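You operate a simulated robot arm through the tools that you are given. There is no shell and no other tool.

You are at the controls of a simulated robot arm. One attempt, no reset.

Task
Stop the compressor and drain its tank to zero.
Fine: pump switch off, compressor isolator off and stop valve closed before the drain tap opens; watch the tank gauge, then close the tap. Where these are worked on the way, their far stop is far enough and under half their travel is too little: drain tap.

Only the result counts: the job must be done as asked and must still hold three seconds after the hand-in. Knocking over, shifting, dropping, spilling or breaking anything else fails it.

Robot
A 6-joint arm with a three-finger gripper, fixed in place. Base frame: the origin is at the foot of the arm, x ahead of it, y to its left, z up. Lengths are in mm, angles in rad, forces in N, time in s.
Its first joint turns from -2.897 to 2.897 rad. Payload 4.89 kg.
Tool frame: the origin (TCP) lies between the finger pads and is the grasp point; the fingertips stand 30 mm ahead of it; z points along the fingers, y is the line along which they close. The gripper opens to 164 mm. The gripper's body begins 125 mm behind the TCP.
Orientation is that of the tool frame in the base frame, as a unit quaternion [x, y, z, w]. With the fingers straight down and closing along the base's y, the tool's x points along the base's -x, its y along +y and its z along -z.

Tools
- The arm moves only by the tool servo_tool. Its argument "increments" is a list of rows, each a list of 7 numbers: the shift along the base's x, y, z in units of 150 mm (1.0 is 150 mm), then the turn, a rotation vector about the base's x, y, z in units of 90 degrees (1.0 is 90 degrees), then the finger opening in mm, from 0 to 164. In form: [[tx, ty, tz, rx, ry, rz, claw], ...]. A call has 1 to 20 rows; each row is the pose to reach, as a shift and turn from the pose commanded when the call began. A call with a number of a shift or a turn outside -1 to 1 is refused whole. Rows are played at 5 a second. More than 50 mm and 0.15 rad between two rows, or a gripper value outside its range, and nothing of the call is played. A pose out of reach is approached as far as the arm can. The call stops where the force on the tool passes 90 N (or 10 N more than at its start, if that is more) or the arm is blocked; 0.2 s more then pass. The fingers move at their own pace (about 108 mm/s each) and stop on an object; they squeeze with about 30 N. The grip force told is the motor's: it shows also when the fingers shut on nothing. Time passes only in rows, and 0.2 s behind the last, so rows that repeat a pose let the fingers close. The reply holds the time, the measured pose of the TCP, the force on the tool along the base axes, the opening and the grip force, in the units named above and with some noise, with the torque about the TCP (base axes, N m) and any sound that the robot's microphone picked up.
- Cameras (640 x 400 px; columns grow to the right, rows downward): "scene" is fixed at [219.7, -650.3, 1764.9]; the picture's right is [0.85, -0.53, 0.00], its down [-0.30, -0.47, -0.83] and it looks along [0.44, 0.70, -0.56] (base axes); focal length 327 px, centre (320, 200). "wrist" rides on the gripper at [76, -2, -152] in the tool frame; the picture's right is [0.02, 1.00, 0.00], its down [-0.88, 0.02, -0.47] and it looks along [-0.47, 0.01, 0.88] (tool axes); focal length 247 px, centre (320, 200). There is no depth. A picture from a camera that has moved, and an enlarged one, comes with that camera's place and axes in the base frame and with its lens.
- grab_frame(camera): a new picture of that camera. It takes no simulated time.
- lift_body(by): slides the trunk up (or, below 0, down) by that many mm; the arm rides with it, the base frame stays. It gives what a move gives, with no picture.
- close_up(camera, box): a new picture of the part [left, top, right, bottom] of that camera's present view, enlarged. It takes no simulated time.
- close_job(): hands the job in; it is judged then, once.

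Places have to be worked out from the pictures, the camera data and where the tool is seen. Open the gripper and draw the arm clear of the work before you hand the job in, unless the task says otherwise.

The tools are called after ">>>" as name(argument=value, ...) on one line, values as JSON. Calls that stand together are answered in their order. servo_tool: Moves the arm, as the interface text tells. Its arguments: {"type":"object","properties":{"increments":{"type":"array","items":{"type":"array","items":{"type":"number"}}}},"required":["increments"]} The other tools are called the same way: lift_body (by) slides the trunk up or down; grab_frame (camera) takes a picture; close_up (camera, box) takes an enlarged picture of a part of a camera's view; close_job () hands the job in.

At the start:

```text
time: 0.0
eef_pos: [543.1, 175.9, 1525.3]
ee_rot: [0.0, 1.0, 0.001, 0.0]
ft_force: [-0.2, 0.5, 0.1]
wrist_torque: [0.01, 0.01, 0.0]
finger_gap: 164.0
grasp_force: 0.1
trunk travel left (down, up): [-300.0, 90.0]
```

scene: 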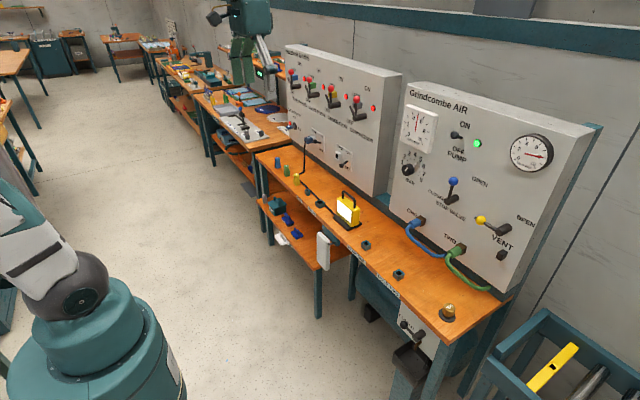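
wrist: 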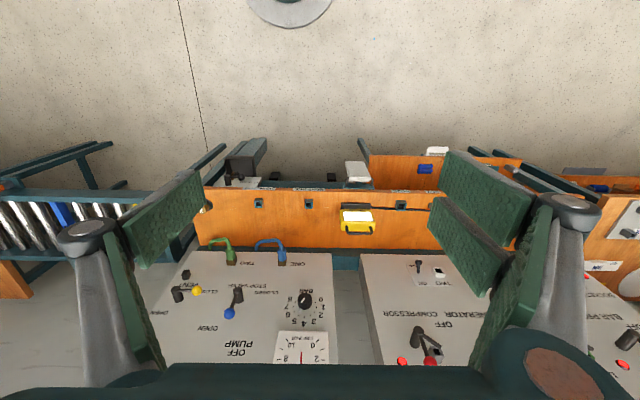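

I start by looking closer at the panels in the scene camera to identify each control.

>>> close_up(camera="scene", box=[380, 70, 620, 220])

>>> close_up(camera="scene", box=[260, 40, 420, 140])

>>> close_up(camera="scene", box=[380, 180, 620, 330])

>>> close_up(camera="scene", box=[340, 250, 580, 400])

>>> close_up(camera="scene", box=[260, 100, 420, 200])

```text
2.67 times, centred on (500, 145) of scene
camera zoom: at [219.7, -650.3, 1764.9], right [0.85, -0.53, 0.0], down [-0.3, -0.47, -0.83], along [0.44, 0.7, -0.56], focal length 871 px, centre (-160, 347)
```

zoom: 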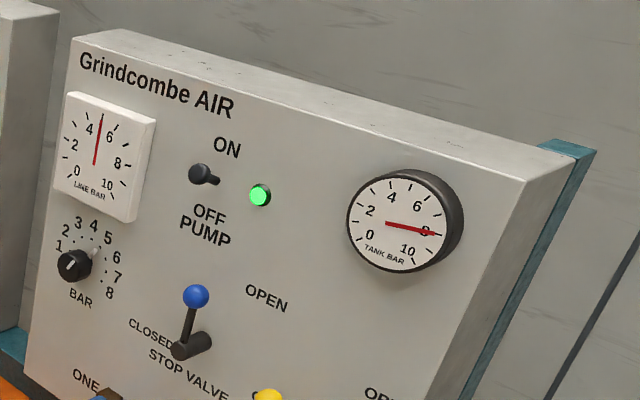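

```text
4.00 times, centred on (340, 90) of scene
camera zoom: at [219.7, -650.3, 1764.9], right [0.85, -0.53, 0.0], down [-0.3, -0.47, -0.83], along [0.44, 0.7, -0.56], focal length 1307 px, centre (240, 640)
```

zoom: 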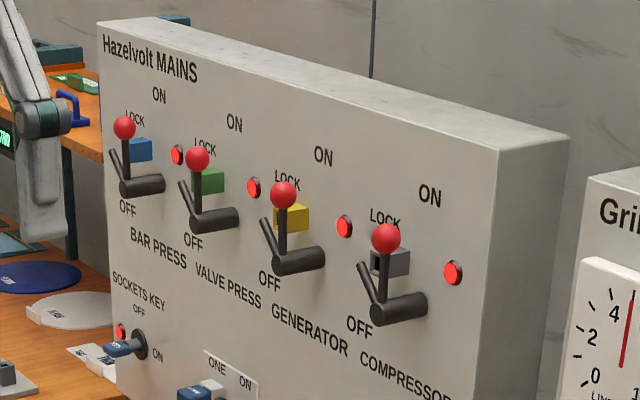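

```text
2.67 times, centred on (500, 255) of scene
camera zoom: at [219.7, -650.3, 1764.9], right [0.85, -0.53, 0.0], down [-0.3, -0.47, -0.83], along [0.44, 0.7, -0.56], focal length 871 px, centre (-160, 53)
```

zoom: 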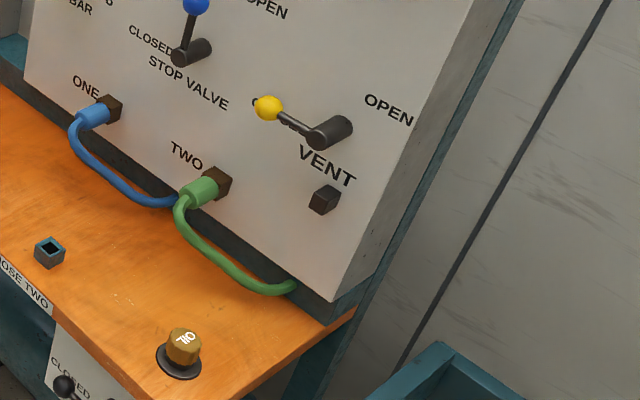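

```text
2.67 times, centred on (460, 325) of scene
camera zoom: at [219.7, -650.3, 1764.9], right [0.85, -0.53, 0.0], down [-0.3, -0.47, -0.83], along [0.44, 0.7, -0.56], focal length 871 px, centre (-53, -133)
```

zoom: 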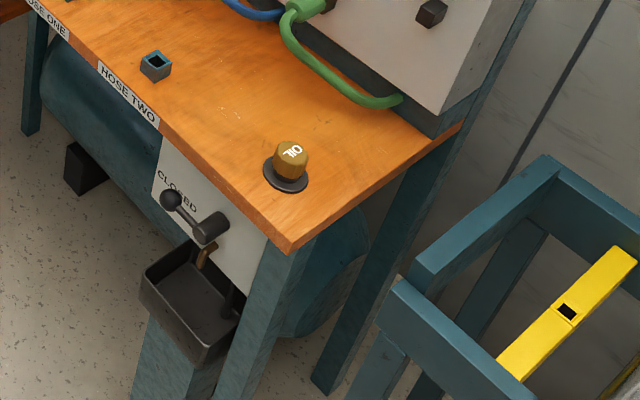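

```text
4.00 times, centred on (340, 150) of scene
camera zoom: at [219.7, -650.3, 1764.9], right [0.85, -0.53, 0.0], down [-0.3, -0.47, -0.83], along [0.44, 0.7, -0.56], focal length 1307 px, centre (240, 400)
```

zoom: 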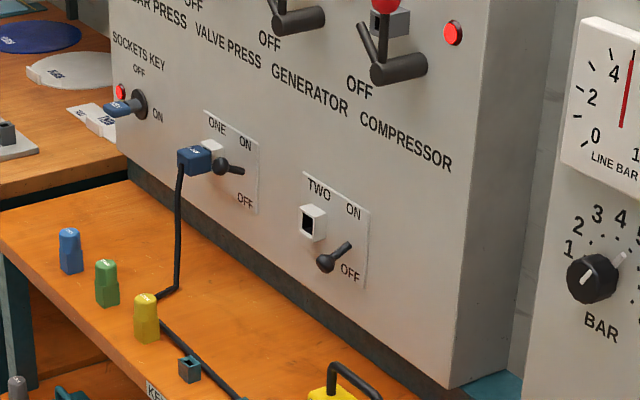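

The panels face the arm (their faces look along -x). The pump lamp is green, the tank gauge shows 8 bar, and all the isolator levers are up. I'll tilt the tool to point forward while closing the fingers and moving ahead, so the wrist camera can look at the panels.

>>> servo_tool(increments=[[0.08, -0.08, -0.08, 0, -0.083, 0, 150], [0.16, -0.16, -0.16, 0, -0.167, 0, 130], [0.25, -0.25, -0.25, 0, -0.25, 0, 110], [0.33, -0.33, -0.33, 0, -0.333, 0, 90], [0.42, -0.42, -0.42, 0, -0.417, 0, 70], [0.5, -0.5, -0.5, 0, -0.5, 0, 50], [0.58, -0.58, -0.58, 0, -0.583, 0, 40], [0.67, -0.67, -0.67, 0, -0.667, 0, 20], [0.75, -0.75, -0.75, 0, -0.75, 0, 0], [0.83, -0.83, -0.83, 0, -0.833, 0, 0], [0.92, -0.92, -0.92, 0, -0.917, 0, 0], [1, -1, -1, 0, -1, 0, 0], [1, -1, -1, 0, -1, 0, 0]])

```text
time: 2.8
eef_pos: [692.1, 26.0, 1375.5]
ee_rot: [0.0, 0.707, 0.002, 0.707]
ft_force: [0.3, 0.1, 0.4]
wrist_torque: [0.01, 0.03, 0.0]
finger_gap: 0.0
grasp_force: 29.9
out of reach, approached as far as the arm can: row 12
trunk travel left (down, up): [-300.0, 90.0]
```

The tool now points forward at (692, 26, 1375). I'll see what the wrist camera shows from here.

>>> grab_frame(camera="wrist")

>>> grab_frame(camera="scene")

```text
taken
camera wrist: at [540.7, 24.1, 1299.3], right [0.0, 1.0, -0.02], down [-0.47, 0.02, 0.88], along [0.88, 0.01, 0.47], focal length 247 px, centre (320, 200)
```

wrist: 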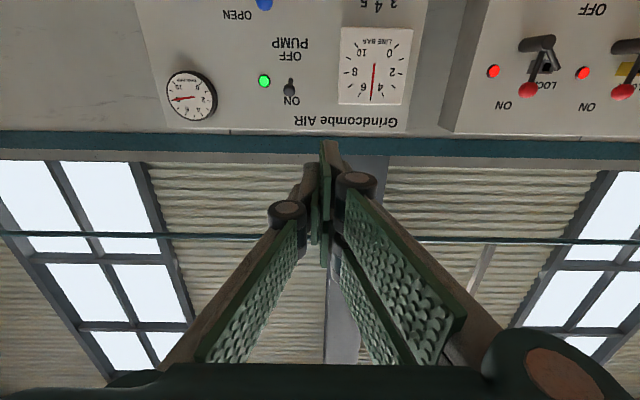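

```text
taken
```

scene: 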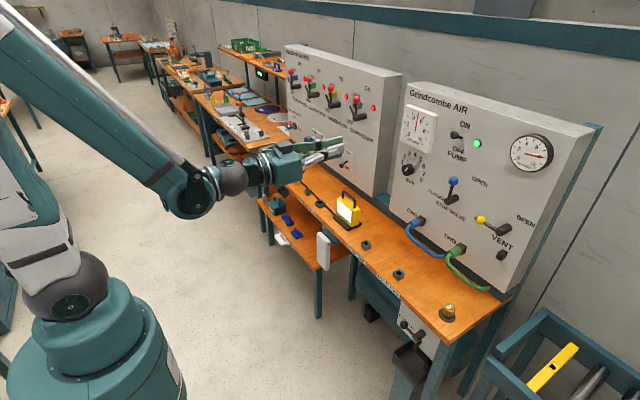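

The camera sits below and looks up, so I'll roll the tool about its axis to put the camera above and get upright pictures looking down at the work.

>>> servo_tool(increments=[[0, 0, 0, 0.09, 0, 0, 0], [0, 0, 0, 0.18, 0, 0, 0], [0, 0, 0, 0.27, 0, 0, 0], [0, 0, 0, 0.36, 0, 0, 0], [0, 0, 0, 0.45, 0, 0, 0], [0, 0, 0, 0.54, 0, 0, 0], [0, 0, 0, 0.63, 0, 0, 0], [0, 0, 0, 0.72, 0, 0, 0], [0, 0, 0, 0.81, 0, 0, 0], [0, 0, 0, 0.9, 0, 0, 0], [0, 0, 0, 1, 0, 0, 0]])

```text
refused: row 11 steps farther than a row can; nothing moved
```

The last step was slightly over the turn limit, so I'm redoing it with even steps.

>>> servo_tool(increments=[[0, 0, 0, 0.09, 0, 0, 0], [0, 0, 0, 0.18, 0, 0, 0], [0, 0, 0, 0.27, 0, 0, 0], [0, 0, 0, 0.36, 0, 0, 0], [0, 0, 0, 0.45, 0, 0, 0], [0, 0, 0, 0.54, 0, 0, 0], [0, 0, 0, 0.63, 0, 0, 0], [0, 0, 0, 0.72, 0, 0, 0], [0, 0, 0, 0.81, 0, 0, 0], [0, 0, 0, 0.9, 0, 0, 0], [0, 0, 0, 0.95, 0, 0, 0], [0, 0, 0, 1, 0, 0, 0]])

```text
time: 5.4
eef_pos: [692.3, 25.5, 1377.0]
ee_rot: [0.502, 0.502, 0.498, 0.498]
ft_force: [0.3, -0.1, -0.7]
wrist_torque: [0.0, 0.0, -0.02]
finger_gap: 0.0
grasp_force: 30.2
trunk travel left (down, up): [-300.0, 90.0]
```

The first 90° roll worked. I'll continue with the second 90°.

>>> servo_tool(increments=[[0, 0, 0, 0.09, 0, 0, 0], [0, 0, 0, 0.18, 0, 0, 0], [0, 0, 0, 0.27, 0, 0, 0], [0, 0, 0, 0.36, 0, 0, 0], [0, 0, 0, 0.45, 0, 0, 0], [0, 0, 0, 0.54, 0, 0, 0], [0, 0, 0, 0.63, 0, 0, 0], [0, 0, 0, 0.72, 0, 0, 0], [0, 0, 0, 0.81, 0, 0, 0], [0, 0, 0, 0.9, 0, 0, 0], [0, 0, 0, 0.95, 0, 0, 0], [0, 0, 0, 1, 0, 0, 0]])

>>> grab_frame(camera="wrist")

```text
time: 8.0
eef_pos: [692.5, 20.3, 1382.5]
ee_rot: [0.698, 0.037, 0.714, 0.027]
ft_force: [0.3, -0.2, -1.3]
wrist_torque: [0.03, -0.02, 0.03]
finger_gap: 0.3
grasp_force: 29.7
out of reach, approached as far as the arm can: row 1, 2, 3, 4, 5, 6, 7, 8, 9, 10, 11, 12
trunk travel left (down, up): [-300.0, 90.0]
```

```text
taken
camera wrist: at [540.2, 26.9, 1454.5], right [0.01, -0.99, 0.11], down [-0.45, -0.1, -0.89], along [0.89, -0.04, -0.45], focal length 247 px, centre (320, 200)
```

wrist: 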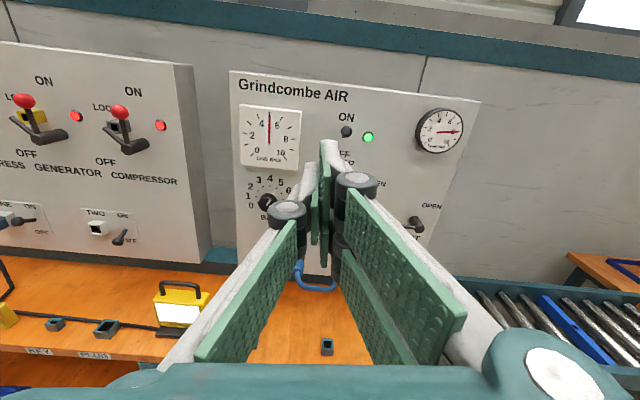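

The view is now upright with a small residual roll. I'll enlarge the parts of interest.

>>> close_up(camera="wrist", box=[220, 60, 500, 235])

>>> close_up(camera="wrist", box=[0, 50, 240, 200])

```text
2.29 times, centred on (360, 148) of wrist
camera zoom: at [540.2, 26.9, 1454.5], right [0.01, -0.99, 0.11], down [-0.45, -0.1, -0.89], along [0.89, -0.04, -0.45], focal length 564 px, centre (229, 320)
```

zoom: 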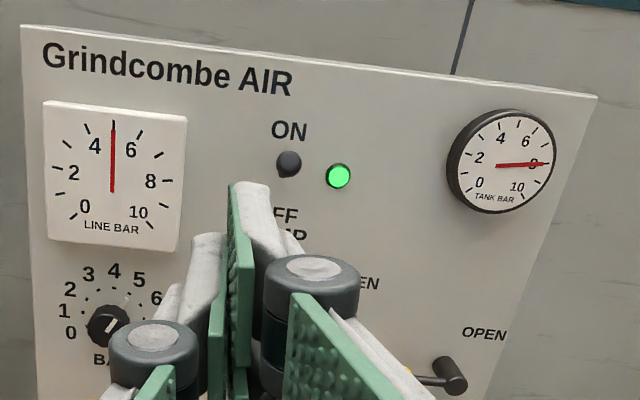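

```text
2.67 times, centred on (120, 125) of wrist
camera zoom: at [540.2, 26.9, 1454.5], right [0.01, -0.99, 0.11], down [-0.45, -0.1, -0.89], along [0.89, -0.04, -0.45], focal length 659 px, centre (853, 400)
```

zoom: 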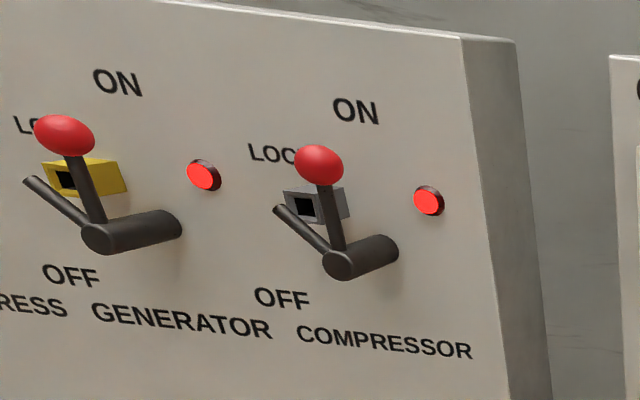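

The compressor lever is vertical (ON) with OFF to its lower left. The red ball triangulates to about (1099, 455, 1335) with its pivot near (1102, 460, 1250), and the pump toggle tip to about (1119, -39, 1346). I'll move nearer the pump switch to check it.

>>> servo_tool(increments=[[0.2, -0.08, 0.05, 0, 0, 0, 0], [0.4, -0.16, 0.1, 0, 0, 0, 0], [0.6, -0.24, 0.15, 0, 0, 0, 0], [0.8, -0.32, 0.2, 0, 0, 0, 0], [1.0, -0.4, 0.25, 0, 0, 0, 0], [1.0, -0.4, 0.25, 0, 0, 0, 0]])

>>> grab_frame(camera="wrist")

```text
time: 9.4
eef_pos: [845.6, -28.5, 1408.1]
ee_rot: [0.711, 0.02, 0.701, 0.039]
ft_force: [1.2, -0.3, -0.8]
wrist_torque: [-0.01, -0.04, 0.02]
finger_gap: 0.0
grasp_force: 29.9
out of reach, approached as far as the arm can: row 1, 2, 3, 4, 5, 6
trunk travel left (down, up): [-300.0, 90.0]
```

```text
taken
camera wrist: at [694.2, -15.8, 1486.2], right [-0.03, -0.99, 0.1], down [-0.49, -0.08, -0.87], along [0.87, -0.08, -0.48], focal length 247 px, centre (320, 200)
```

wrist: 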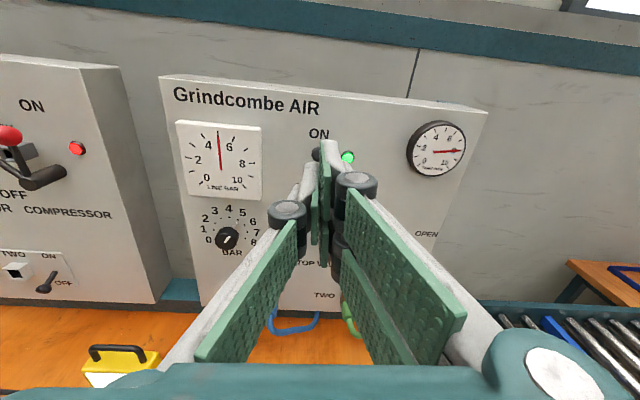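

A joint limit stops the roll about 6° short of full. I'll roll back by about 10° so the poses become reachable.

>>> servo_tool(increments=[[0, 0, 0, -0.06, 0, 0, 0], [0, 0, 0, -0.12, 0, 0, 0], [0, 0, 0, -0.12, 0, 0, 0]])

```text
time: 10.2
eef_pos: [843.8, -38.9, 1420.2]
ee_rot: [0.694, 0.1, 0.708, 0.09]
ft_force: [0.7, -0.5, -0.2]
wrist_torque: [0.0, 0.01, 0.09]
finger_gap: 0.0
grasp_force: 30.2
out of reach, approached as far as the arm can: row 1
trunk travel left (down, up): [-300.0, 90.0]
```

Now reachable with about 15° of roll. I'll take back a little roll and go forward to inspect the pump toggle from nearer, with the fingers slightly above it.

>>> servo_tool(increments=[[0.2, 0, 0, 0.03, 0, 0, 0], [0.4, 0, 0.04, 0.06, 0, 0, 0], [0.6, 0, 0.06, 0.06, 0, 0, 0], [0.8, 0, 0.08, 0.06, 0, 0, 0], [0.95, 0, 0.1, 0.06, 0, 0, 0], [0.95, 0, 0.1, 0.06, 0, 0, 0]])

>>> grab_frame(camera="wrist")

>>> close_up(camera="scene", box=[360, 70, 600, 220])

```text
time: 11.6
eef_pos: [985.0, -38.1, 1436.5]
ee_rot: [0.697, 0.067, 0.712, 0.058]
ft_force: [1.1, -0.5, -1.0]
wrist_torque: [0.01, -0.06, 0.03]
finger_gap: 0.0
grasp_force: 30.3
trunk travel left (down, up): [-300.0, 90.0]
```

```text
taken
camera wrist: at [832.1, -25.9, 1507.3], right [0.01, -0.98, 0.2], down [-0.45, -0.18, -0.87], along [0.89, -0.08, -0.45], focal length 247 px, centre (320, 200)
```

wrist: 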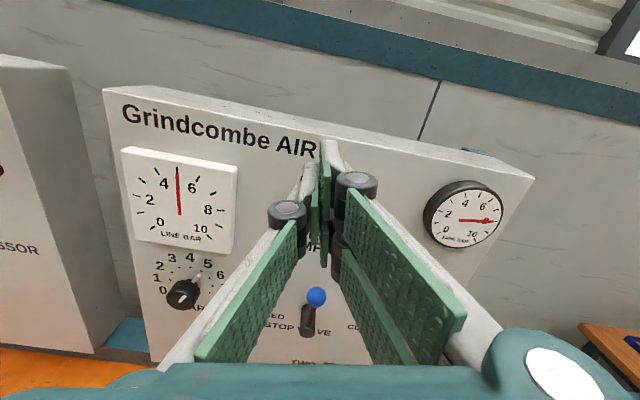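

```text
2.67 times, centred on (480, 145) of scene
camera zoom: at [219.7, -650.3, 1764.9], right [0.85, -0.53, 0.0], down [-0.3, -0.47, -0.83], along [0.44, 0.7, -0.56], focal length 871 px, centre (-107, 347)
```

zoom: 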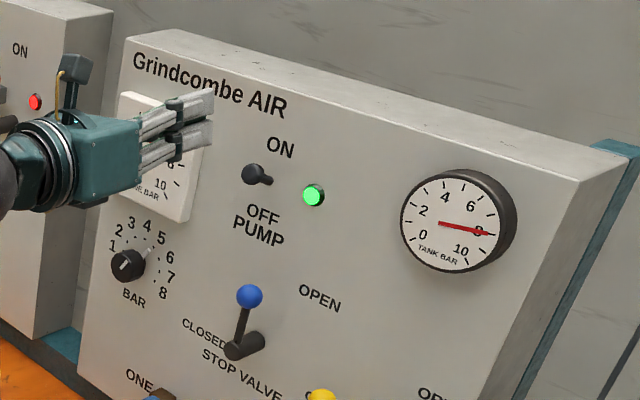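

Readings agree with the scene picture. I'll look closer at the finger shape in the scene view, since it matters for pushing.

>>> close_up(camera="scene", box=[340, 80, 480, 168])

>>> close_up(camera="wrist", box=[240, 120, 400, 340])

```text
4.55 times, centred on (410, 124) of scene
camera zoom: at [219.7, -650.3, 1764.9], right [0.85, -0.53, 0.0], down [-0.3, -0.47, -0.83], along [0.44, 0.7, -0.56], focal length 1485 px, centre (-89, 546)
```

zoom: 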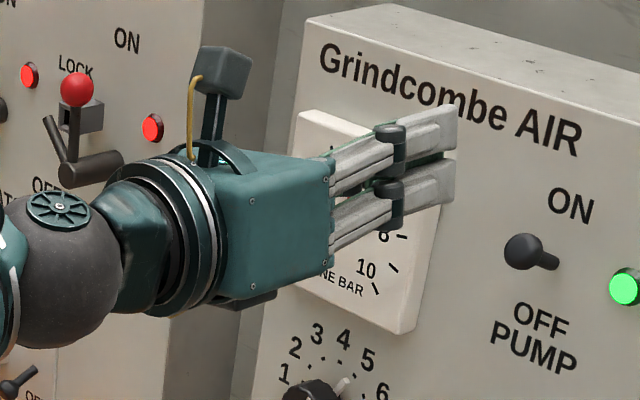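

```text
1.82 times, centred on (320, 230) of wrist
camera zoom: at [832.1, -25.9, 1507.3], right [0.01, -0.98, 0.2], down [-0.45, -0.18, -0.87], along [0.89, -0.08, -0.45], focal length 449 px, centre (320, 146)
```

zoom: 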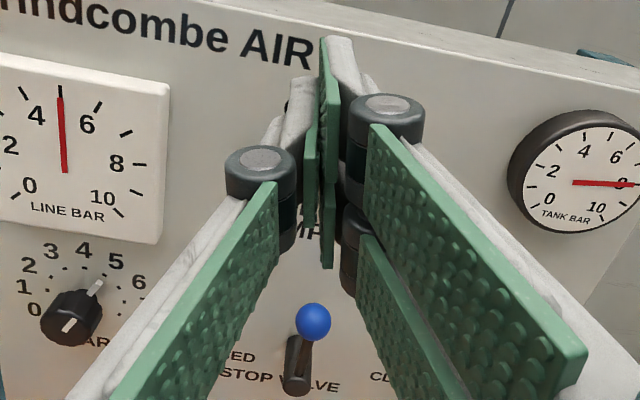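

The pump toggle stands about 45 mm off the panel face (x≈1164), tilted up, and its pivot is at about z 1326. I'll bring the closed fingertips over it at x≈1128 and come down to z≈1395.

>>> servo_tool(increments=[[0.2, 0, 0, 0, 0, 0, 0], [0.4, 0, 0, 0, 0, 0, 0], [0.6, 0, -0.05, 0, 0, 0, 0], [0.76, 0, -0.1, 0, 0, 0, 0], [0.76, 0, -0.2, 0, 0, 0, 0], [0.76, 0, -0.25, 0, 0, 0, 0], [0.76, 0, -0.25, 0, 0, 0, 0]])

>>> close_up(camera="scene", box=[400, 80, 540, 168])

>>> grab_frame(camera="wrist")

```text
time: 13.2
eef_pos: [1099.3, -37.3, 1396.9]
ee_rot: [0.697, 0.067, 0.712, 0.059]
ft_force: [-0.6, -0.3, -0.1]
wrist_torque: [-0.01, -0.01, 0.03]
finger_gap: 0.0
grasp_force: 29.7
trunk travel left (down, up): [-300.0, 90.0]
```

```text
4.55 times, centred on (470, 124) of scene
camera zoom: at [219.7, -650.3, 1764.9], right [0.85, -0.53, 0.0], down [-0.3, -0.47, -0.83], along [0.44, 0.7, -0.56], focal length 1485 px, centre (-362, 546)
```

zoom: 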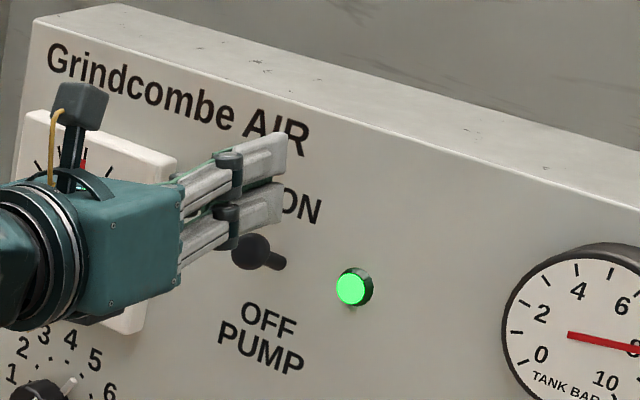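

```text
taken
camera wrist: at [945.7, -25.6, 1468.9], right [0.01, -0.98, 0.2], down [-0.45, -0.18, -0.87], along [0.89, -0.08, -0.45], focal length 247 px, centre (320, 200)
```

wrist: 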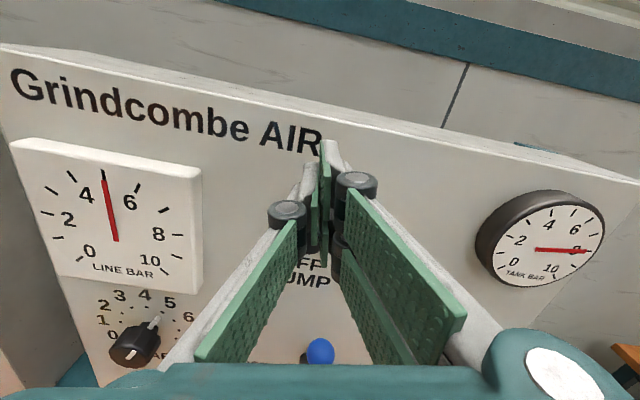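

The fingertips are directly above the toggle knob. Pushing straight down in small steps now.

>>> servo_tool(increments=[[0, 0, -0.06, 0, 0, 0, 0], [0, 0, -0.12, 0, 0, 0, 0], [0, 0, -0.18, 0, 0, 0, 0], [0, 0, -0.24, 0, 0, 0, 0], [0, 0, -0.3, 0, 0, 0, 0], [0, 0, -0.36, 0, 0, 0, 0], [0, 0, -0.36, 0, 0, 0, 0]])

>>> close_up(camera="scene", box=[400, 80, 540, 168])

```text
time: 14.8
eef_pos: [1098.2, -38.5, 1347.0]
ee_rot: [0.696, 0.068, 0.712, 0.057]
ft_force: [15.8, -1.5, 39.0]
wrist_torque: [-0.22, -1.09, 0.05]
finger_gap: 0.1
grasp_force: 29.6
trunk travel left (down, up): [-300.0, 90.0]
```

```text
4.55 times, centred on (470, 124) of scene
camera zoom: at [219.7, -650.3, 1764.9], right [0.85, -0.53, 0.0], down [-0.3, -0.47, -0.83], along [0.44, 0.7, -0.56], focal length 1485 px, centre (-362, 546)
```

zoom: 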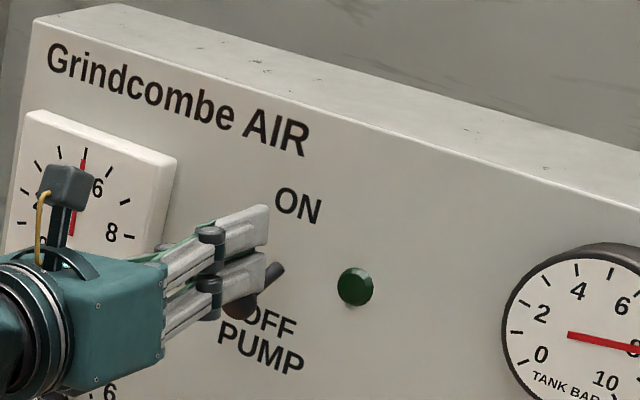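

The lamp went dark and there's a 39 N reaction, so the toggle is down. I'll nudge 4 mm more to confirm it's at its stop, then back up off it.

>>> servo_tool(increments=[[0, 0, -0.013, 0, 0, 0, 0], [0, 0, -0.026, 0, 0, 0, 0], [0, 0, -0.026, 0, 0, 0, 0]])

```text
time: 15.4
eef_pos: [1097.0, -39.0, 1345.2]
ee_rot: [0.696, 0.067, 0.713, 0.057]
ft_force: [-0.7, -6.4, 54.2]
wrist_torque: [-0.37, -1.03, 0.58]
finger_gap: 0.0
grasp_force: 30.4
trunk travel left (down, up): [-300.0, 90.0]
stopped in row 3: the force on the tool passed its limit at 94 N (the readings are from after the stop); the commanded pose is now the measured one
```

The force rose sharply, so the toggle is on its far stop. I'll raise, retreat from the panel, and check the toggle.

>>> servo_tool(increments=[[0, 0, 0.1, 0, 0, 0, 0], [0, 0, 0.3, 0, 0, 0, 0], [-0.2, 0, 0.4, 0, 0, 0, 0], [-0.5, 0, 0.4, 0, 0, 0, 0], [-0.8, 0, 0.4, 0, 0, 0, 0], [-1, 0, 0.4, 0, 0, 0, 0], [-1, 0, 0.4, 0, 0, 0, 0]])

>>> close_up(camera="scene", box=[400, 80, 600, 205])

>>> grab_frame(camera="wrist")

```text
time: 17.0
eef_pos: [951.4, -37.5, 1399.4]
ee_rot: [0.697, 0.068, 0.712, 0.056]
ft_force: [-0.2, 0.7, 0.6]
wrist_torque: [-0.01, 0.05, -0.01]
finger_gap: 0.0
grasp_force: 29.8
trunk travel left (down, up): [-300.0, 90.0]
```

```text
3.20 times, centred on (500, 142) of scene
camera zoom: at [219.7, -650.3, 1764.9], right [0.85, -0.53, 0.0], down [-0.3, -0.47, -0.83], along [0.44, 0.7, -0.56], focal length 1046 px, centre (-256, 384)
```

zoom: 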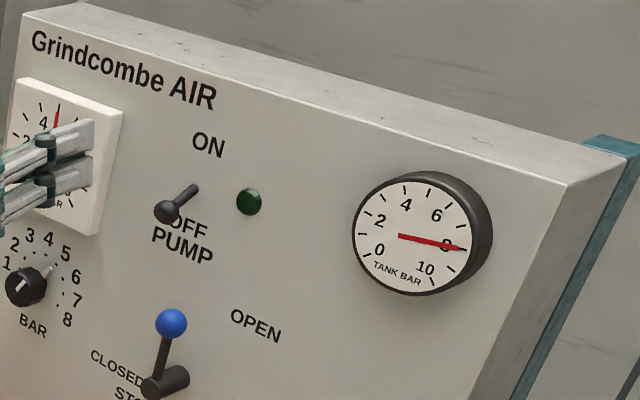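

```text
taken
camera wrist: at [796.9, -25.5, 1471.9], right [0.01, -0.98, 0.2], down [-0.45, -0.18, -0.87], along [0.89, -0.08, -0.45], focal length 247 px, centre (320, 200)
```

wrist: 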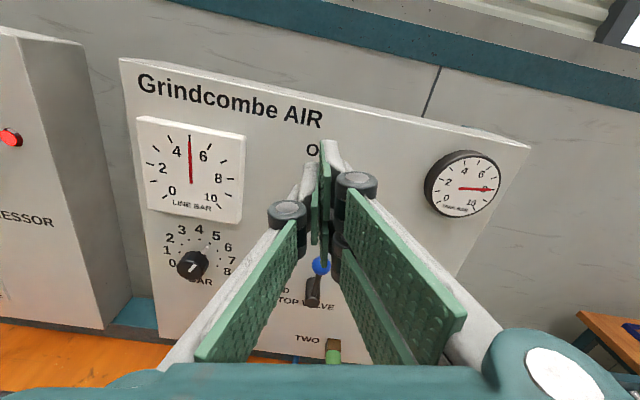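

The pump toggle is down at OFF and its lamp is dark. The stop valve's blue ball is about (1116, -80, 1191) with its pivot at about (y -79, z 1109), and CLOSED is on the left. I'll move down and right so I can come in on the right side of that lever.

>>> servo_tool(increments=[[0, -0.1, -0.2, 0, 0, 0, 0], [0, -0.2, -0.4, 0, 0, 0, 0], [0, -0.3, -0.6, 0, 0, 0, 0], [0, -0.4, -0.8, 0, 0, 0, 0], [0, -0.53, -1.0, 0, 0, 0, 0], [0, -0.53, -1.0, 0, 0, 0, 0]])

>>> grab_frame(camera="wrist")

```text
time: 18.4
eef_pos: [950.8, -119.6, 1249.2]
ee_rot: [0.697, 0.067, 0.712, 0.057]
ft_force: [0.2, -0.4, 0.1]
wrist_torque: [-0.01, -0.05, 0.07]
finger_gap: 0.0
grasp_force: 29.8
trunk travel left (down, up): [-300.0, 90.0]
```

```text
taken
camera wrist: at [798.1, -106.5, 1320.7], right [0.01, -0.98, 0.2], down [-0.45, -0.18, -0.87], along [0.89, -0.08, -0.45], focal length 247 px, centre (320, 200)
```

wrist: 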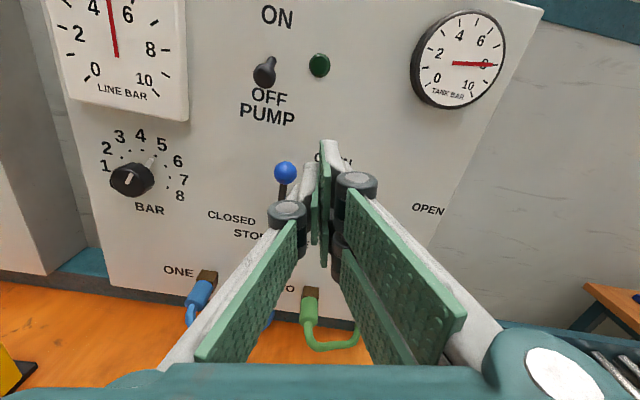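

The ball position is confirmed at about (1116, -79, 1193). I'll lower to z≈1173 and advance along the right side of the lever.

>>> servo_tool(increments=[[0, 0, -0.2, 0, 0, 0, 0], [0, 0, -0.4, 0, 0, 0, 0], [0.1, 0, -0.5, 0, 0, 0, 0], [0.3, 0, -0.5, 0, 0, 0, 0], [0.5, 0, -0.5, 0, 0, 0, 0], [0.7, 0, -0.5, 0, 0, 0, 0], [0.9, 0, -0.5, 0, 0, 0, 0], [1.0, 0, -0.5, 0, 0, 0, 0], [1.0, 0, -0.5, 0, 0, 0, 0]])

>>> close_up(camera="scene", box=[400, 140, 540, 228])

>>> grab_frame(camera="wrist")

```text
time: 20.4
eef_pos: [1101.3, -117.7, 1175.4]
ee_rot: [0.697, 0.066, 0.712, 0.059]
ft_force: [-0.9, 0.4, -1.0]
wrist_torque: [0.02, -0.02, -0.01]
finger_gap: 0.1
grasp_force: 29.6
trunk travel left (down, up): [-300.0, 90.0]
```

```text
4.55 times, centred on (470, 184) of scene
camera zoom: at [219.7, -650.3, 1764.9], right [0.85, -0.53, 0.0], down [-0.3, -0.47, -0.83], along [0.44, 0.7, -0.56], focal length 1485 px, centre (-362, 273)
```

zoom: 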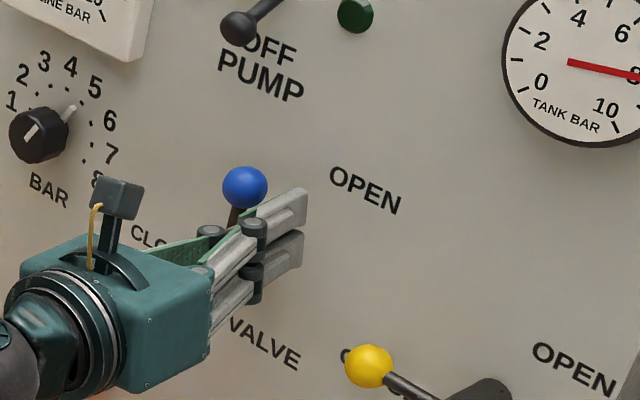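

```text
taken
camera wrist: at [948.6, -105.8, 1247.5], right [0.01, -0.98, 0.2], down [-0.45, -0.18, -0.87], along [0.89, -0.08, -0.45], focal length 247 px, centre (320, 200)
```

wrist: 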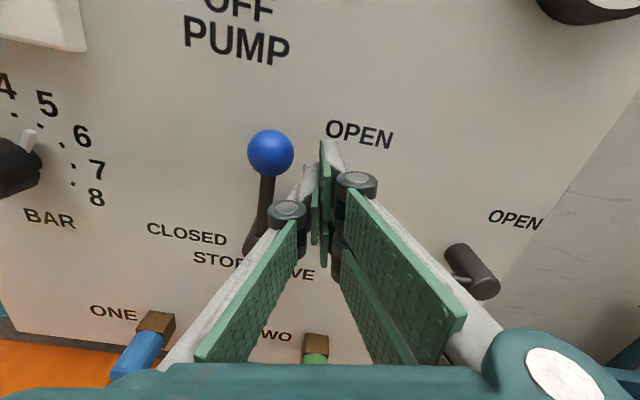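

The fingertips lie on the right side of the stop-valve lever, below its ball. Now I'll sweep along an arc about the pivot to push the lever over to the left (CLOSED).

>>> servo_tool(increments=[[0, 0.07, -0.008, 0, 0, 0, 0], [0, 0.138, -0.016, 0, 0, 0, 0], [0, 0.195, -0.008, 0, 0, 0, 0], [0, 0.253, 0, 0, 0, 0, 0], [0, 0.31, -0.005, 0, 0, 0, 0], [0, 0.367, -0.013, 0, 0, 0, 0], [0, 0.422, -0.032, 0, 0, 0, 0], [0, 0.475, -0.056, 0, 0, 0, 0], [0, 0.523, -0.088, 0, 0, 0, 0], [0, 0.567, -0.125, 0, 0, 0, 0], [0, 0.605, -0.168, 0, 0, 0, 0], [0, 0.639, -0.216, 0, 0, 0, 0], [0, 0.664, -0.268, 0, 0, 0, 0], [0, 0.685, -0.323, 0, 0, 0, 0]])

>>> close_up(camera="scene", box=[380, 140, 540, 240])

>>> grab_frame(camera="wrist")

```text
time: 23.3
eef_pos: [1097.8, -20.6, 1144.1]
ee_rot: [0.695, 0.069, 0.714, 0.056]
ft_force: [8.4, -14.3, 112.8]
wrist_torque: [-1.09, -2.86, -2.69]
finger_gap: 0.0
grasp_force: 30.7
trunk travel left (down, up): [-300.0, 90.0]
stopped in row 14: the force on the tool passed its limit at 106 N (the readings are from after the stop); the commanded pose is now the measured one
```

```text
4.00 times, centred on (460, 190) of scene
camera zoom: at [219.7, -650.3, 1764.9], right [0.85, -0.53, 0.0], down [-0.3, -0.47, -0.83], along [0.44, 0.7, -0.56], focal length 1307 px, centre (-240, 240)
```

zoom: 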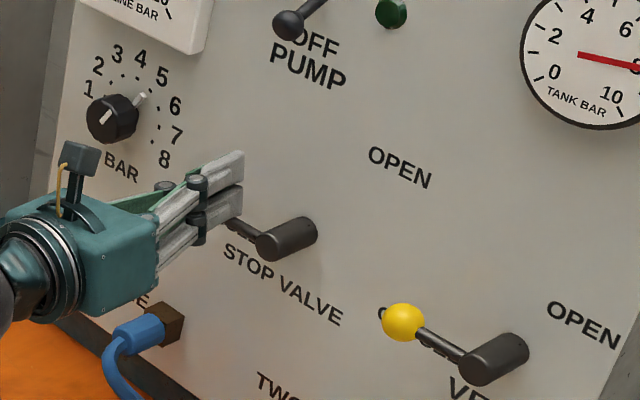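

```text
taken
camera wrist: at [943.8, -8.8, 1214.3], right [0.01, -0.98, 0.2], down [-0.45, -0.18, -0.88], along [0.89, -0.08, -0.44], focal length 247 px, centre (320, 200)
```

wrist: 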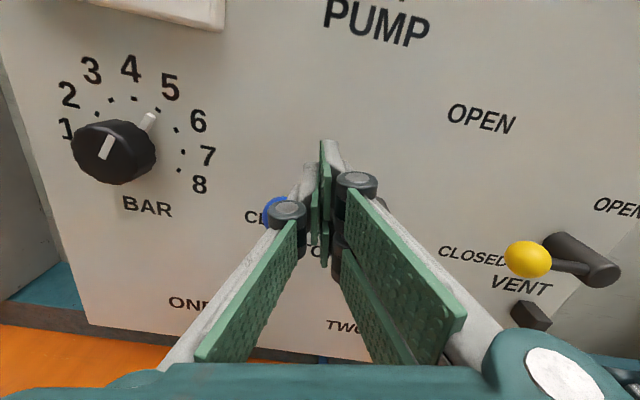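

The stop-valve lever is now horizontal and hard on its stop (over 100 N), parallel to the closed vent lever. I'll lift off, back away, and verify.

>>> servo_tool(increments=[[0, 0, 0.1, 0, 0, 0, 0], [0, 0, 0.25, 0, 0, 0, 0], [-0.2, 0, 0.35, 0, 0, 0, 0], [-0.5, 0, 0.4, 0, 0, 0, 0], [-0.8, 0, 0.4, 0, 0, 0, 0], [-1, 0, 0.4, 0, 0, 0, 0], [-1, 0, 0.4, 0, 0, 0, 0]])

>>> close_up(camera="scene", box=[380, 80, 620, 230])

>>> grab_frame(camera="wrist")

```text
time: 24.9
eef_pos: [953.7, -21.0, 1197.6]
ee_rot: [0.696, 0.068, 0.712, 0.057]
ft_force: [0.1, -0.8, 1.0]
wrist_torque: [-0.01, 0.07, 0.02]
finger_gap: 0.0
grasp_force: 29.8
trunk travel left (down, up): [-300.0, 90.0]
```

```text
2.67 times, centred on (500, 155) of scene
camera zoom: at [219.7, -650.3, 1764.9], right [0.85, -0.53, 0.0], down [-0.3, -0.47, -0.83], along [0.44, 0.7, -0.56], focal length 871 px, centre (-160, 320)
```

zoom: 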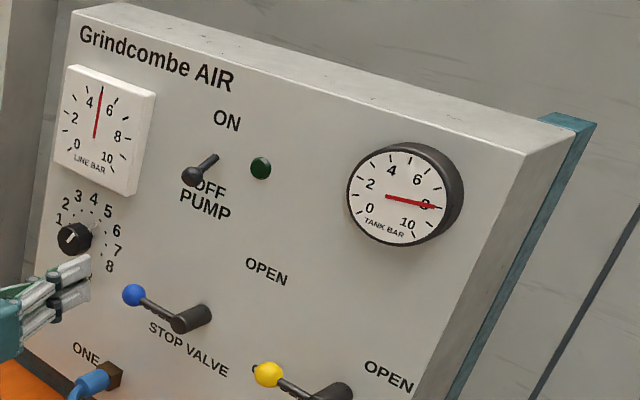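

```text
taken
camera wrist: at [799.0, -8.0, 1268.1], right [0.01, -0.98, 0.2], down [-0.45, -0.18, -0.87], along [0.89, -0.08, -0.45], focal length 247 px, centre (320, 200)
```

wrist: 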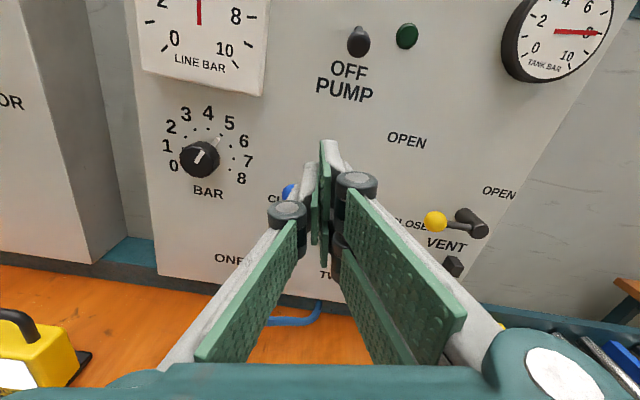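

The stop valve is closed. Next is the compressor isolator, so I'll travel left in front of the panels to y≈420.

>>> servo_tool(increments=[[-0.04, 0.2, 0.1, 0, 0, 0, 0], [-0.08, 0.4, 0.25, 0, 0, 0, 0], [-0.12, 0.6, 0.4, 0, 0, 0, 0], [-0.16, 0.8, 0.55, 0, 0, 0, 0], [-0.16, 1.0, 0.7, 0, 0, 0, 0]])

>>> servo_tool(increments=[[0, 0.2, 0, 0, 0, 0, 0], [0, 0.4, 0, 0, 0, 0, 0], [0, 0.6, 0, 0, 0, 0, 0], [0, 0.8, 0, 0, 0, 0, 0], [0, 1.0, 0.05, 0, 0, 0, 0], [0, 1.0, 0.05, 0, 0, 0, 0]])

>>> grab_frame(camera="wrist")

```text
time: 26.1
eef_pos: [926.4, 129.1, 1289.3]
ee_rot: [0.715, 0.016, 0.699, 0.005]
ft_force: [0.6, 0.5, 4.1]
wrist_torque: [0.04, 0.57, -0.02]
finger_gap: 0.0
grasp_force: 30.1
out of reach, approached as far as the arm can: row 2, 3, 4
trunk travel left (down, up): [-300.0, 90.0]
```

```text
time: 27.5
eef_pos: [926.2, 280.5, 1308.0]
ee_rot: [0.696, 0.067, 0.712, 0.058]
ft_force: [-0.4, 0.1, 0.1]
wrist_torque: [0.01, -0.04, -0.04]
finger_gap: 0.0
grasp_force: 30.2
trunk travel left (down, up): [-300.0, 90.0]
```

```text
taken
camera wrist: at [774.0, 293.4, 1379.7], right [0.01, -0.98, 0.2], down [-0.45, -0.18, -0.87], along [0.89, -0.08, -0.45], focal length 247 px, centre (320, 200)
```

wrist: 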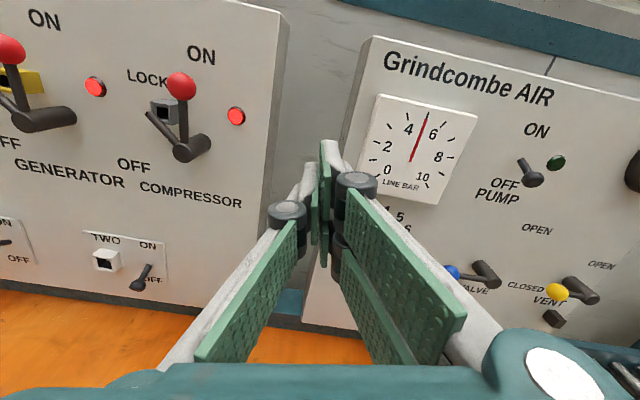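

The ball and hub positions agree with the earlier estimates. I'll enlarge the view of the isolator before approaching.

>>> close_up(camera="wrist", box=[90, 30, 290, 220])

```text
2.11 times, centred on (190, 125) of wrist
camera zoom: at [774.0, 293.4, 1379.7], right [0.01, -0.98, 0.2], down [-0.45, -0.18, -0.87], along [0.89, -0.08, -0.45], focal length 520 px, centre (594, 358)
```

zoom: 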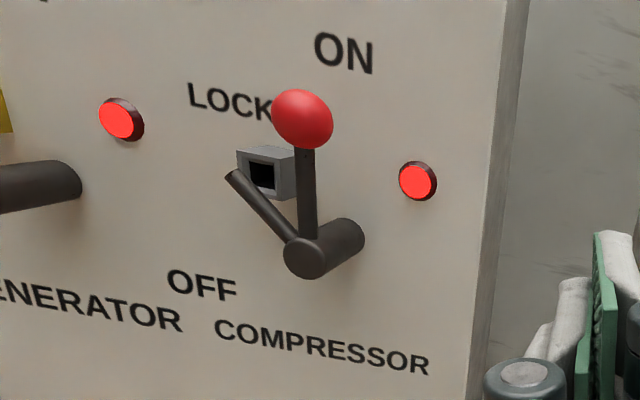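

The lever's travel is to the left, and the lock cube's front is at x≈1125, so I'll keep the fingertips at x≈1112. First I'll move to the right side of the lever, still back from the panel.

>>> servo_tool(increments=[[0, 0.2, 0, 0, 0, 0, 0], [0, 0.4, 0, 0, 0, 0, 0], [0, 0.6, 0.03, 0, 0, 0, 0], [0, 0.8, 0.03, 0, 0, 0, 0], [0, 0.9, 0.03, 0, 0, 0, 0], [0.25, 0.92, 0.03, 0, 0, 0, 0], [0.5, 0.92, 0.03, 0, 0, 0, 0], [0.75, 0.92, 0.03, 0, 0, 0, 0], [0.75, 0.92, 0.03, 0, 0, 0, 0]])

>>> grab_frame(camera="wrist")

>>> close_up(camera="scene", box=[260, 40, 420, 140])

```text
time: 29.5
eef_pos: [1041.5, 418.6, 1314.9]
ee_rot: [0.697, 0.068, 0.712, 0.058]
ft_force: [1.1, -0.4, -1.1]
wrist_torque: [0.02, -0.1, 0.02]
finger_gap: 0.0
grasp_force: 30.4
trunk travel left (down, up): [-300.0, 90.0]
```

```text
taken
camera wrist: at [888.1, 431.7, 1386.3], right [0.01, -0.98, 0.2], down [-0.45, -0.18, -0.87], along [0.89, -0.08, -0.45], focal length 247 px, centre (320, 200)
```

wrist: 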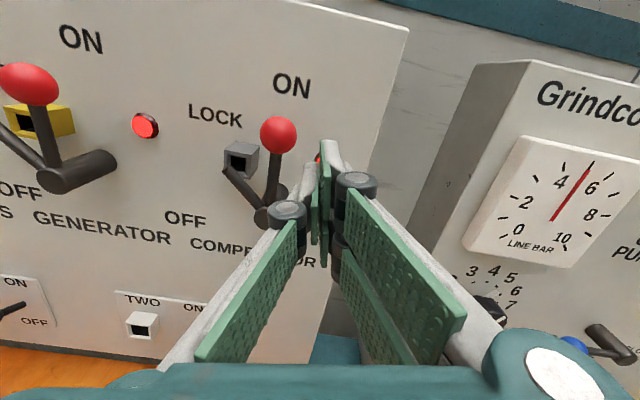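

```text
4.00 times, centred on (340, 90) of scene
camera zoom: at [219.7, -650.3, 1764.9], right [0.85, -0.53, 0.0], down [-0.3, -0.47, -0.83], along [0.44, 0.7, -0.56], focal length 1307 px, centre (240, 640)
```

zoom: 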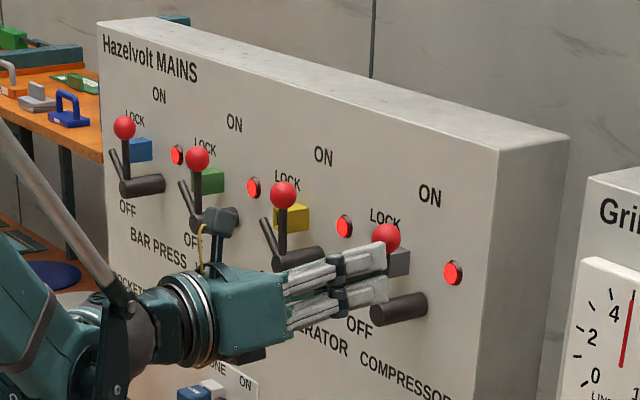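

The ball is confirmed at y≈461, z≈1333. I'll advance so the fingertips sit just right of the lever, then sweep left along the arc.

>>> servo_tool(increments=[[0.1, 0, 0, 0, 0, 0, 0], [0.2, 0, 0, 0, 0, 0, 0], [0.28, 0, 0, 0, 0, 0, 0], [0.28, 0, 0, 0, 0, 0, 0]])

>>> grab_frame(camera="wrist")

```text
time: 30.5
eef_pos: [1083.2, 416.0, 1313.8]
ee_rot: [0.697, 0.067, 0.712, 0.058]
ft_force: [0.0, 0.9, -0.4]
wrist_torque: [0.01, -0.06, -0.02]
finger_gap: 0.0
grasp_force: 30.0
trunk travel left (down, up): [-300.0, 90.0]
```

```text
taken
camera wrist: at [929.1, 429.8, 1385.3], right [0.01, -0.98, 0.2], down [-0.45, -0.18, -0.87], along [0.89, -0.08, -0.45], focal length 247 px, centre (320, 200)
```

wrist: 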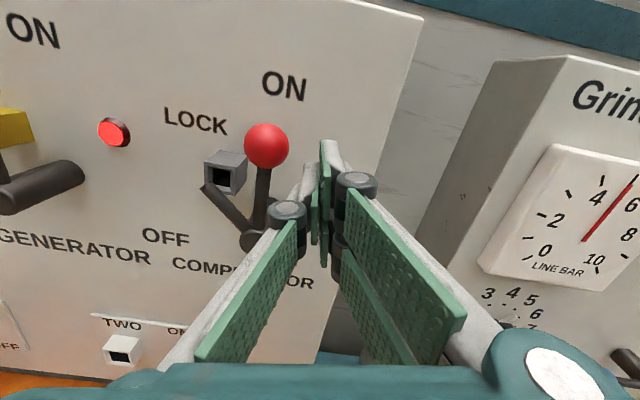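

Fingertips are right of the isolator lever with nothing touching. Sweeping it left along the arc about (457, 1251).

>>> servo_tool(increments=[[0, 0.08, 0, 0, 0, 0, 0], [0, 0.153, -0.003, 0, 0, 0, 0], [0, 0.209, 0.006, 0, 0, 0, 0], [0, 0.264, 0.012, 0, 0, 0, 0], [0, 0.321, 0.008, 0, 0, 0, 0], [0, 0.376, 0, 0, 0, 0, 0], [0, 0.43, -0.019, 0, 0, 0, 0], [0, 0.481, -0.042, 0, 0, 0, 0], [0, 0.528, -0.073, 0, 0, 0, 0], [0, 0.571, -0.108, 0, 0, 0, 0], [0, 0.608, -0.15, 0, 0, 0, 0], [0, 0.641, -0.196, 0, 0, 0, 0], [0, 0.666, -0.246, 0, 0, 0, 0], [0, 0.687, -0.299, 0, 0, 0, 0], [0, 0.697, -0.353, 0, 0, 0, 0]])

>>> grab_frame(camera="wrist")

>>> close_up(camera="scene", box=[260, 40, 420, 140])

```text
time: 33.5
eef_pos: [1081.7, 513.7, 1282.5]
ee_rot: [0.694, 0.067, 0.714, 0.061]
ft_force: [-6.2, -5.8, 56.6]
wrist_torque: [-0.45, -1.07, -0.81]
finger_gap: 0.1
grasp_force: 29.4
trunk travel left (down, up): [-300.0, 90.0]
stopped in row 14: the force on the tool passed its limit at 106 N (the readings are from after the stop); the commanded pose is now the measured one
```

```text
taken
camera wrist: at [927.3, 528.1, 1353.0], right [0.01, -0.98, 0.2], down [-0.45, -0.19, -0.88], along [0.89, -0.09, -0.44], focal length 247 px, centre (320, 200)
```

wrist: 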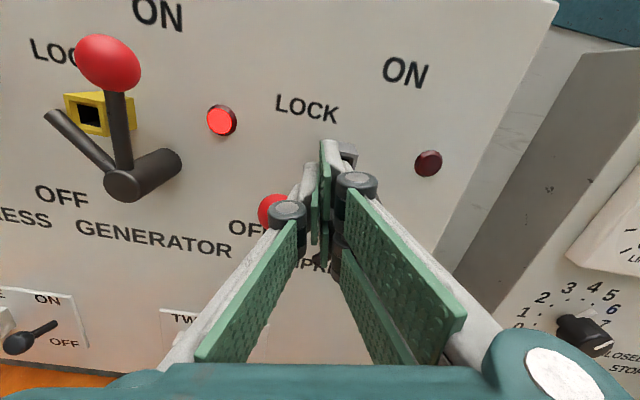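

```text
4.00 times, centred on (340, 90) of scene
camera zoom: at [219.7, -650.3, 1764.9], right [0.85, -0.53, 0.0], down [-0.3, -0.47, -0.83], along [0.44, 0.7, -0.56], focal length 1307 px, centre (240, 640)
```

zoom: 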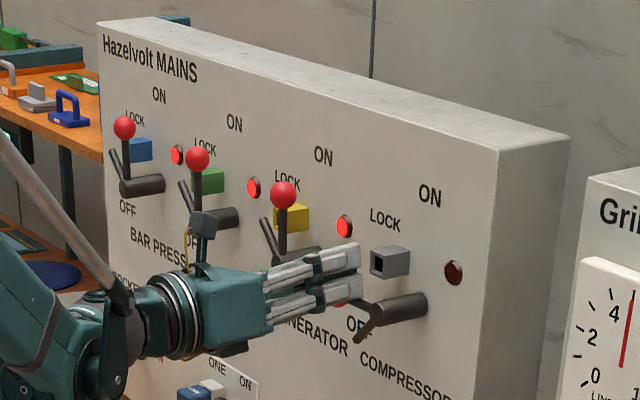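

The compressor lamp is dark and the lever is horizontal on its stop. I'll lift off and back away, then verify.

>>> servo_tool(increments=[[0, 0, 0.1, 0, 0, 0, 0], [0, 0, 0.2, 0, 0, 0, 0], [-0.2, 0, 0.25, 0, 0, 0, 0], [-0.5, 0, 0.25, 0, 0, 0, 0], [-0.8, 0, 0.25, 0, 0, 0, 0], [-1, 0, 0.25, 0, 0, 0, 0], [-1, 0, 0.25, 0, 0, 0, 0]])

>>> grab_frame(camera="wrist")

>>> close_up(camera="scene", box=[260, 40, 420, 140])

```text
time: 35.1
eef_pos: [934.7, 517.1, 1313.8]
ee_rot: [0.695, 0.068, 0.713, 0.061]
ft_force: [-0.7, 0.8, -0.3]
wrist_torque: [0.0, 0.07, -0.01]
finger_gap: 0.2
grasp_force: 29.3
trunk travel left (down, up): [-300.0, 90.0]
```

```text
taken
camera wrist: at [779.4, 530.9, 1385.1], right [0.01, -0.98, 0.2], down [-0.45, -0.19, -0.87], along [0.89, -0.08, -0.44], focal length 247 px, centre (320, 200)
```

wrist: 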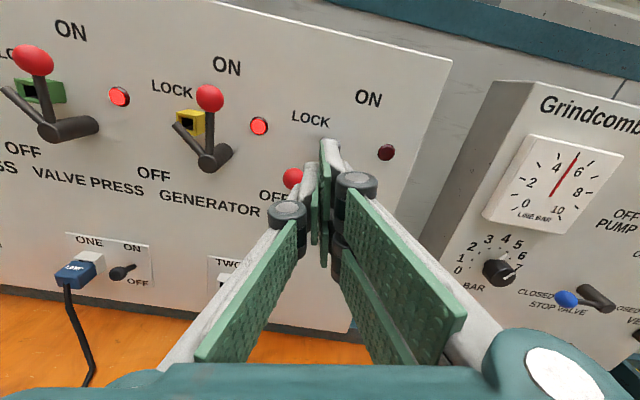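

```text
4.00 times, centred on (340, 90) of scene
camera zoom: at [219.7, -650.3, 1764.9], right [0.85, -0.53, 0.0], down [-0.3, -0.47, -0.83], along [0.44, 0.7, -0.56], focal length 1307 px, centre (240, 640)
```

zoom: 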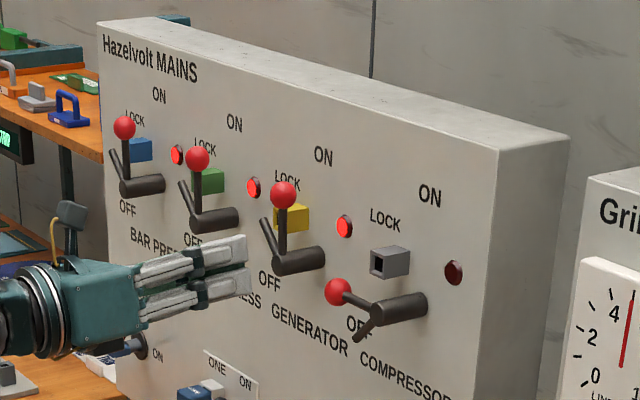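

The compressor isolator is OFF and only its own lamp is dark. Next is the drain tap under the bench front on the right, so I'll carry the arm back and to the right, well clear of the panels.

>>> servo_tool(increments=[[-0.1, -0.2, 0, -0.03, 0, 0, 0], [-0.2, -0.4, 0, -0.06, 0, 0, 0], [-0.3, -0.6, 0, -0.09, 0, 0, 0], [-0.4, -0.8, 0, -0.1, 0, 0, 0], [-0.5, -1.0, 0, -0.1, 0, 0, 0]])

>>> servo_tool(increments=[[0, -0.2, 0, 0, 0, 0, 0], [0, -0.4, 0, 0, 0, 0, 0], [0, -0.6, 0, 0, 0, 0, 0], [0, -0.8, 0, 0, 0, 0, 0], [0, -1.0, 0, 0, 0, 0, 0]])

>>> servo_tool(increments=[[0, -0.2, 0, 0, 0, 0, 0], [0, -0.4, 0, 0, 0, 0, 0], [0, -0.6, 0, 0, 0, 0, 0], [0, -0.8, 0, 0, 0, 0, 0], [0, -1.0, 0, 0, 0, 0, 0]])

>>> servo_tool(increments=[[0, -0.2, 0, 0, 0, 0, 0], [0, -0.4, 0, 0, 0, 0, 0], [0, -0.6, 0, 0, 0, 0, 0], [0, -0.8, 0, 0, 0, 0, 0], [0, -1.0, 0, 0, 0, 0, 0], [0, -1.0, 0, 0, 0, 0, 0]])

```text
time: 36.3
eef_pos: [862.0, 368.0, 1311.8]
ee_rot: [0.688, 0.125, 0.705, 0.115]
ft_force: [0.2, 0.3, 0.2]
wrist_torque: [-0.01, -0.09, -0.13]
finger_gap: 0.0
grasp_force: 30.0
trunk travel left (down, up): [-300.0, 90.0]
```

```text
time: 37.5
eef_pos: [857.5, 219.3, 1314.4]
ee_rot: [0.688, 0.125, 0.705, 0.115]
ft_force: [-0.3, 0.2, -0.3]
wrist_torque: [-0.02, -0.04, -0.14]
finger_gap: 0.0
grasp_force: 29.9
trunk travel left (down, up): [-300.0, 90.0]
```

```text
time: 38.7
eef_pos: [860.4, 68.6, 1312.3]
ee_rot: [0.688, 0.124, 0.705, 0.116]
ft_force: [-0.5, 0.5, -0.1]
wrist_torque: [0.01, -0.02, -0.1]
finger_gap: 0.0
grasp_force: 29.9
trunk travel left (down, up): [-300.0, 90.0]
```

```text
time: 40.1
eef_pos: [861.3, -65.3, 1298.6]
ee_rot: [0.709, 0.095, 0.684, 0.144]
ft_force: [0.1, -0.6, -0.6]
wrist_torque: [0.01, 0.01, 0.08]
finger_gap: 0.0
grasp_force: 30.0
out of reach, approached as far as the arm can: row 2, 3, 4, 5, 6
trunk travel left (down, up): [-300.0, 90.0]
```

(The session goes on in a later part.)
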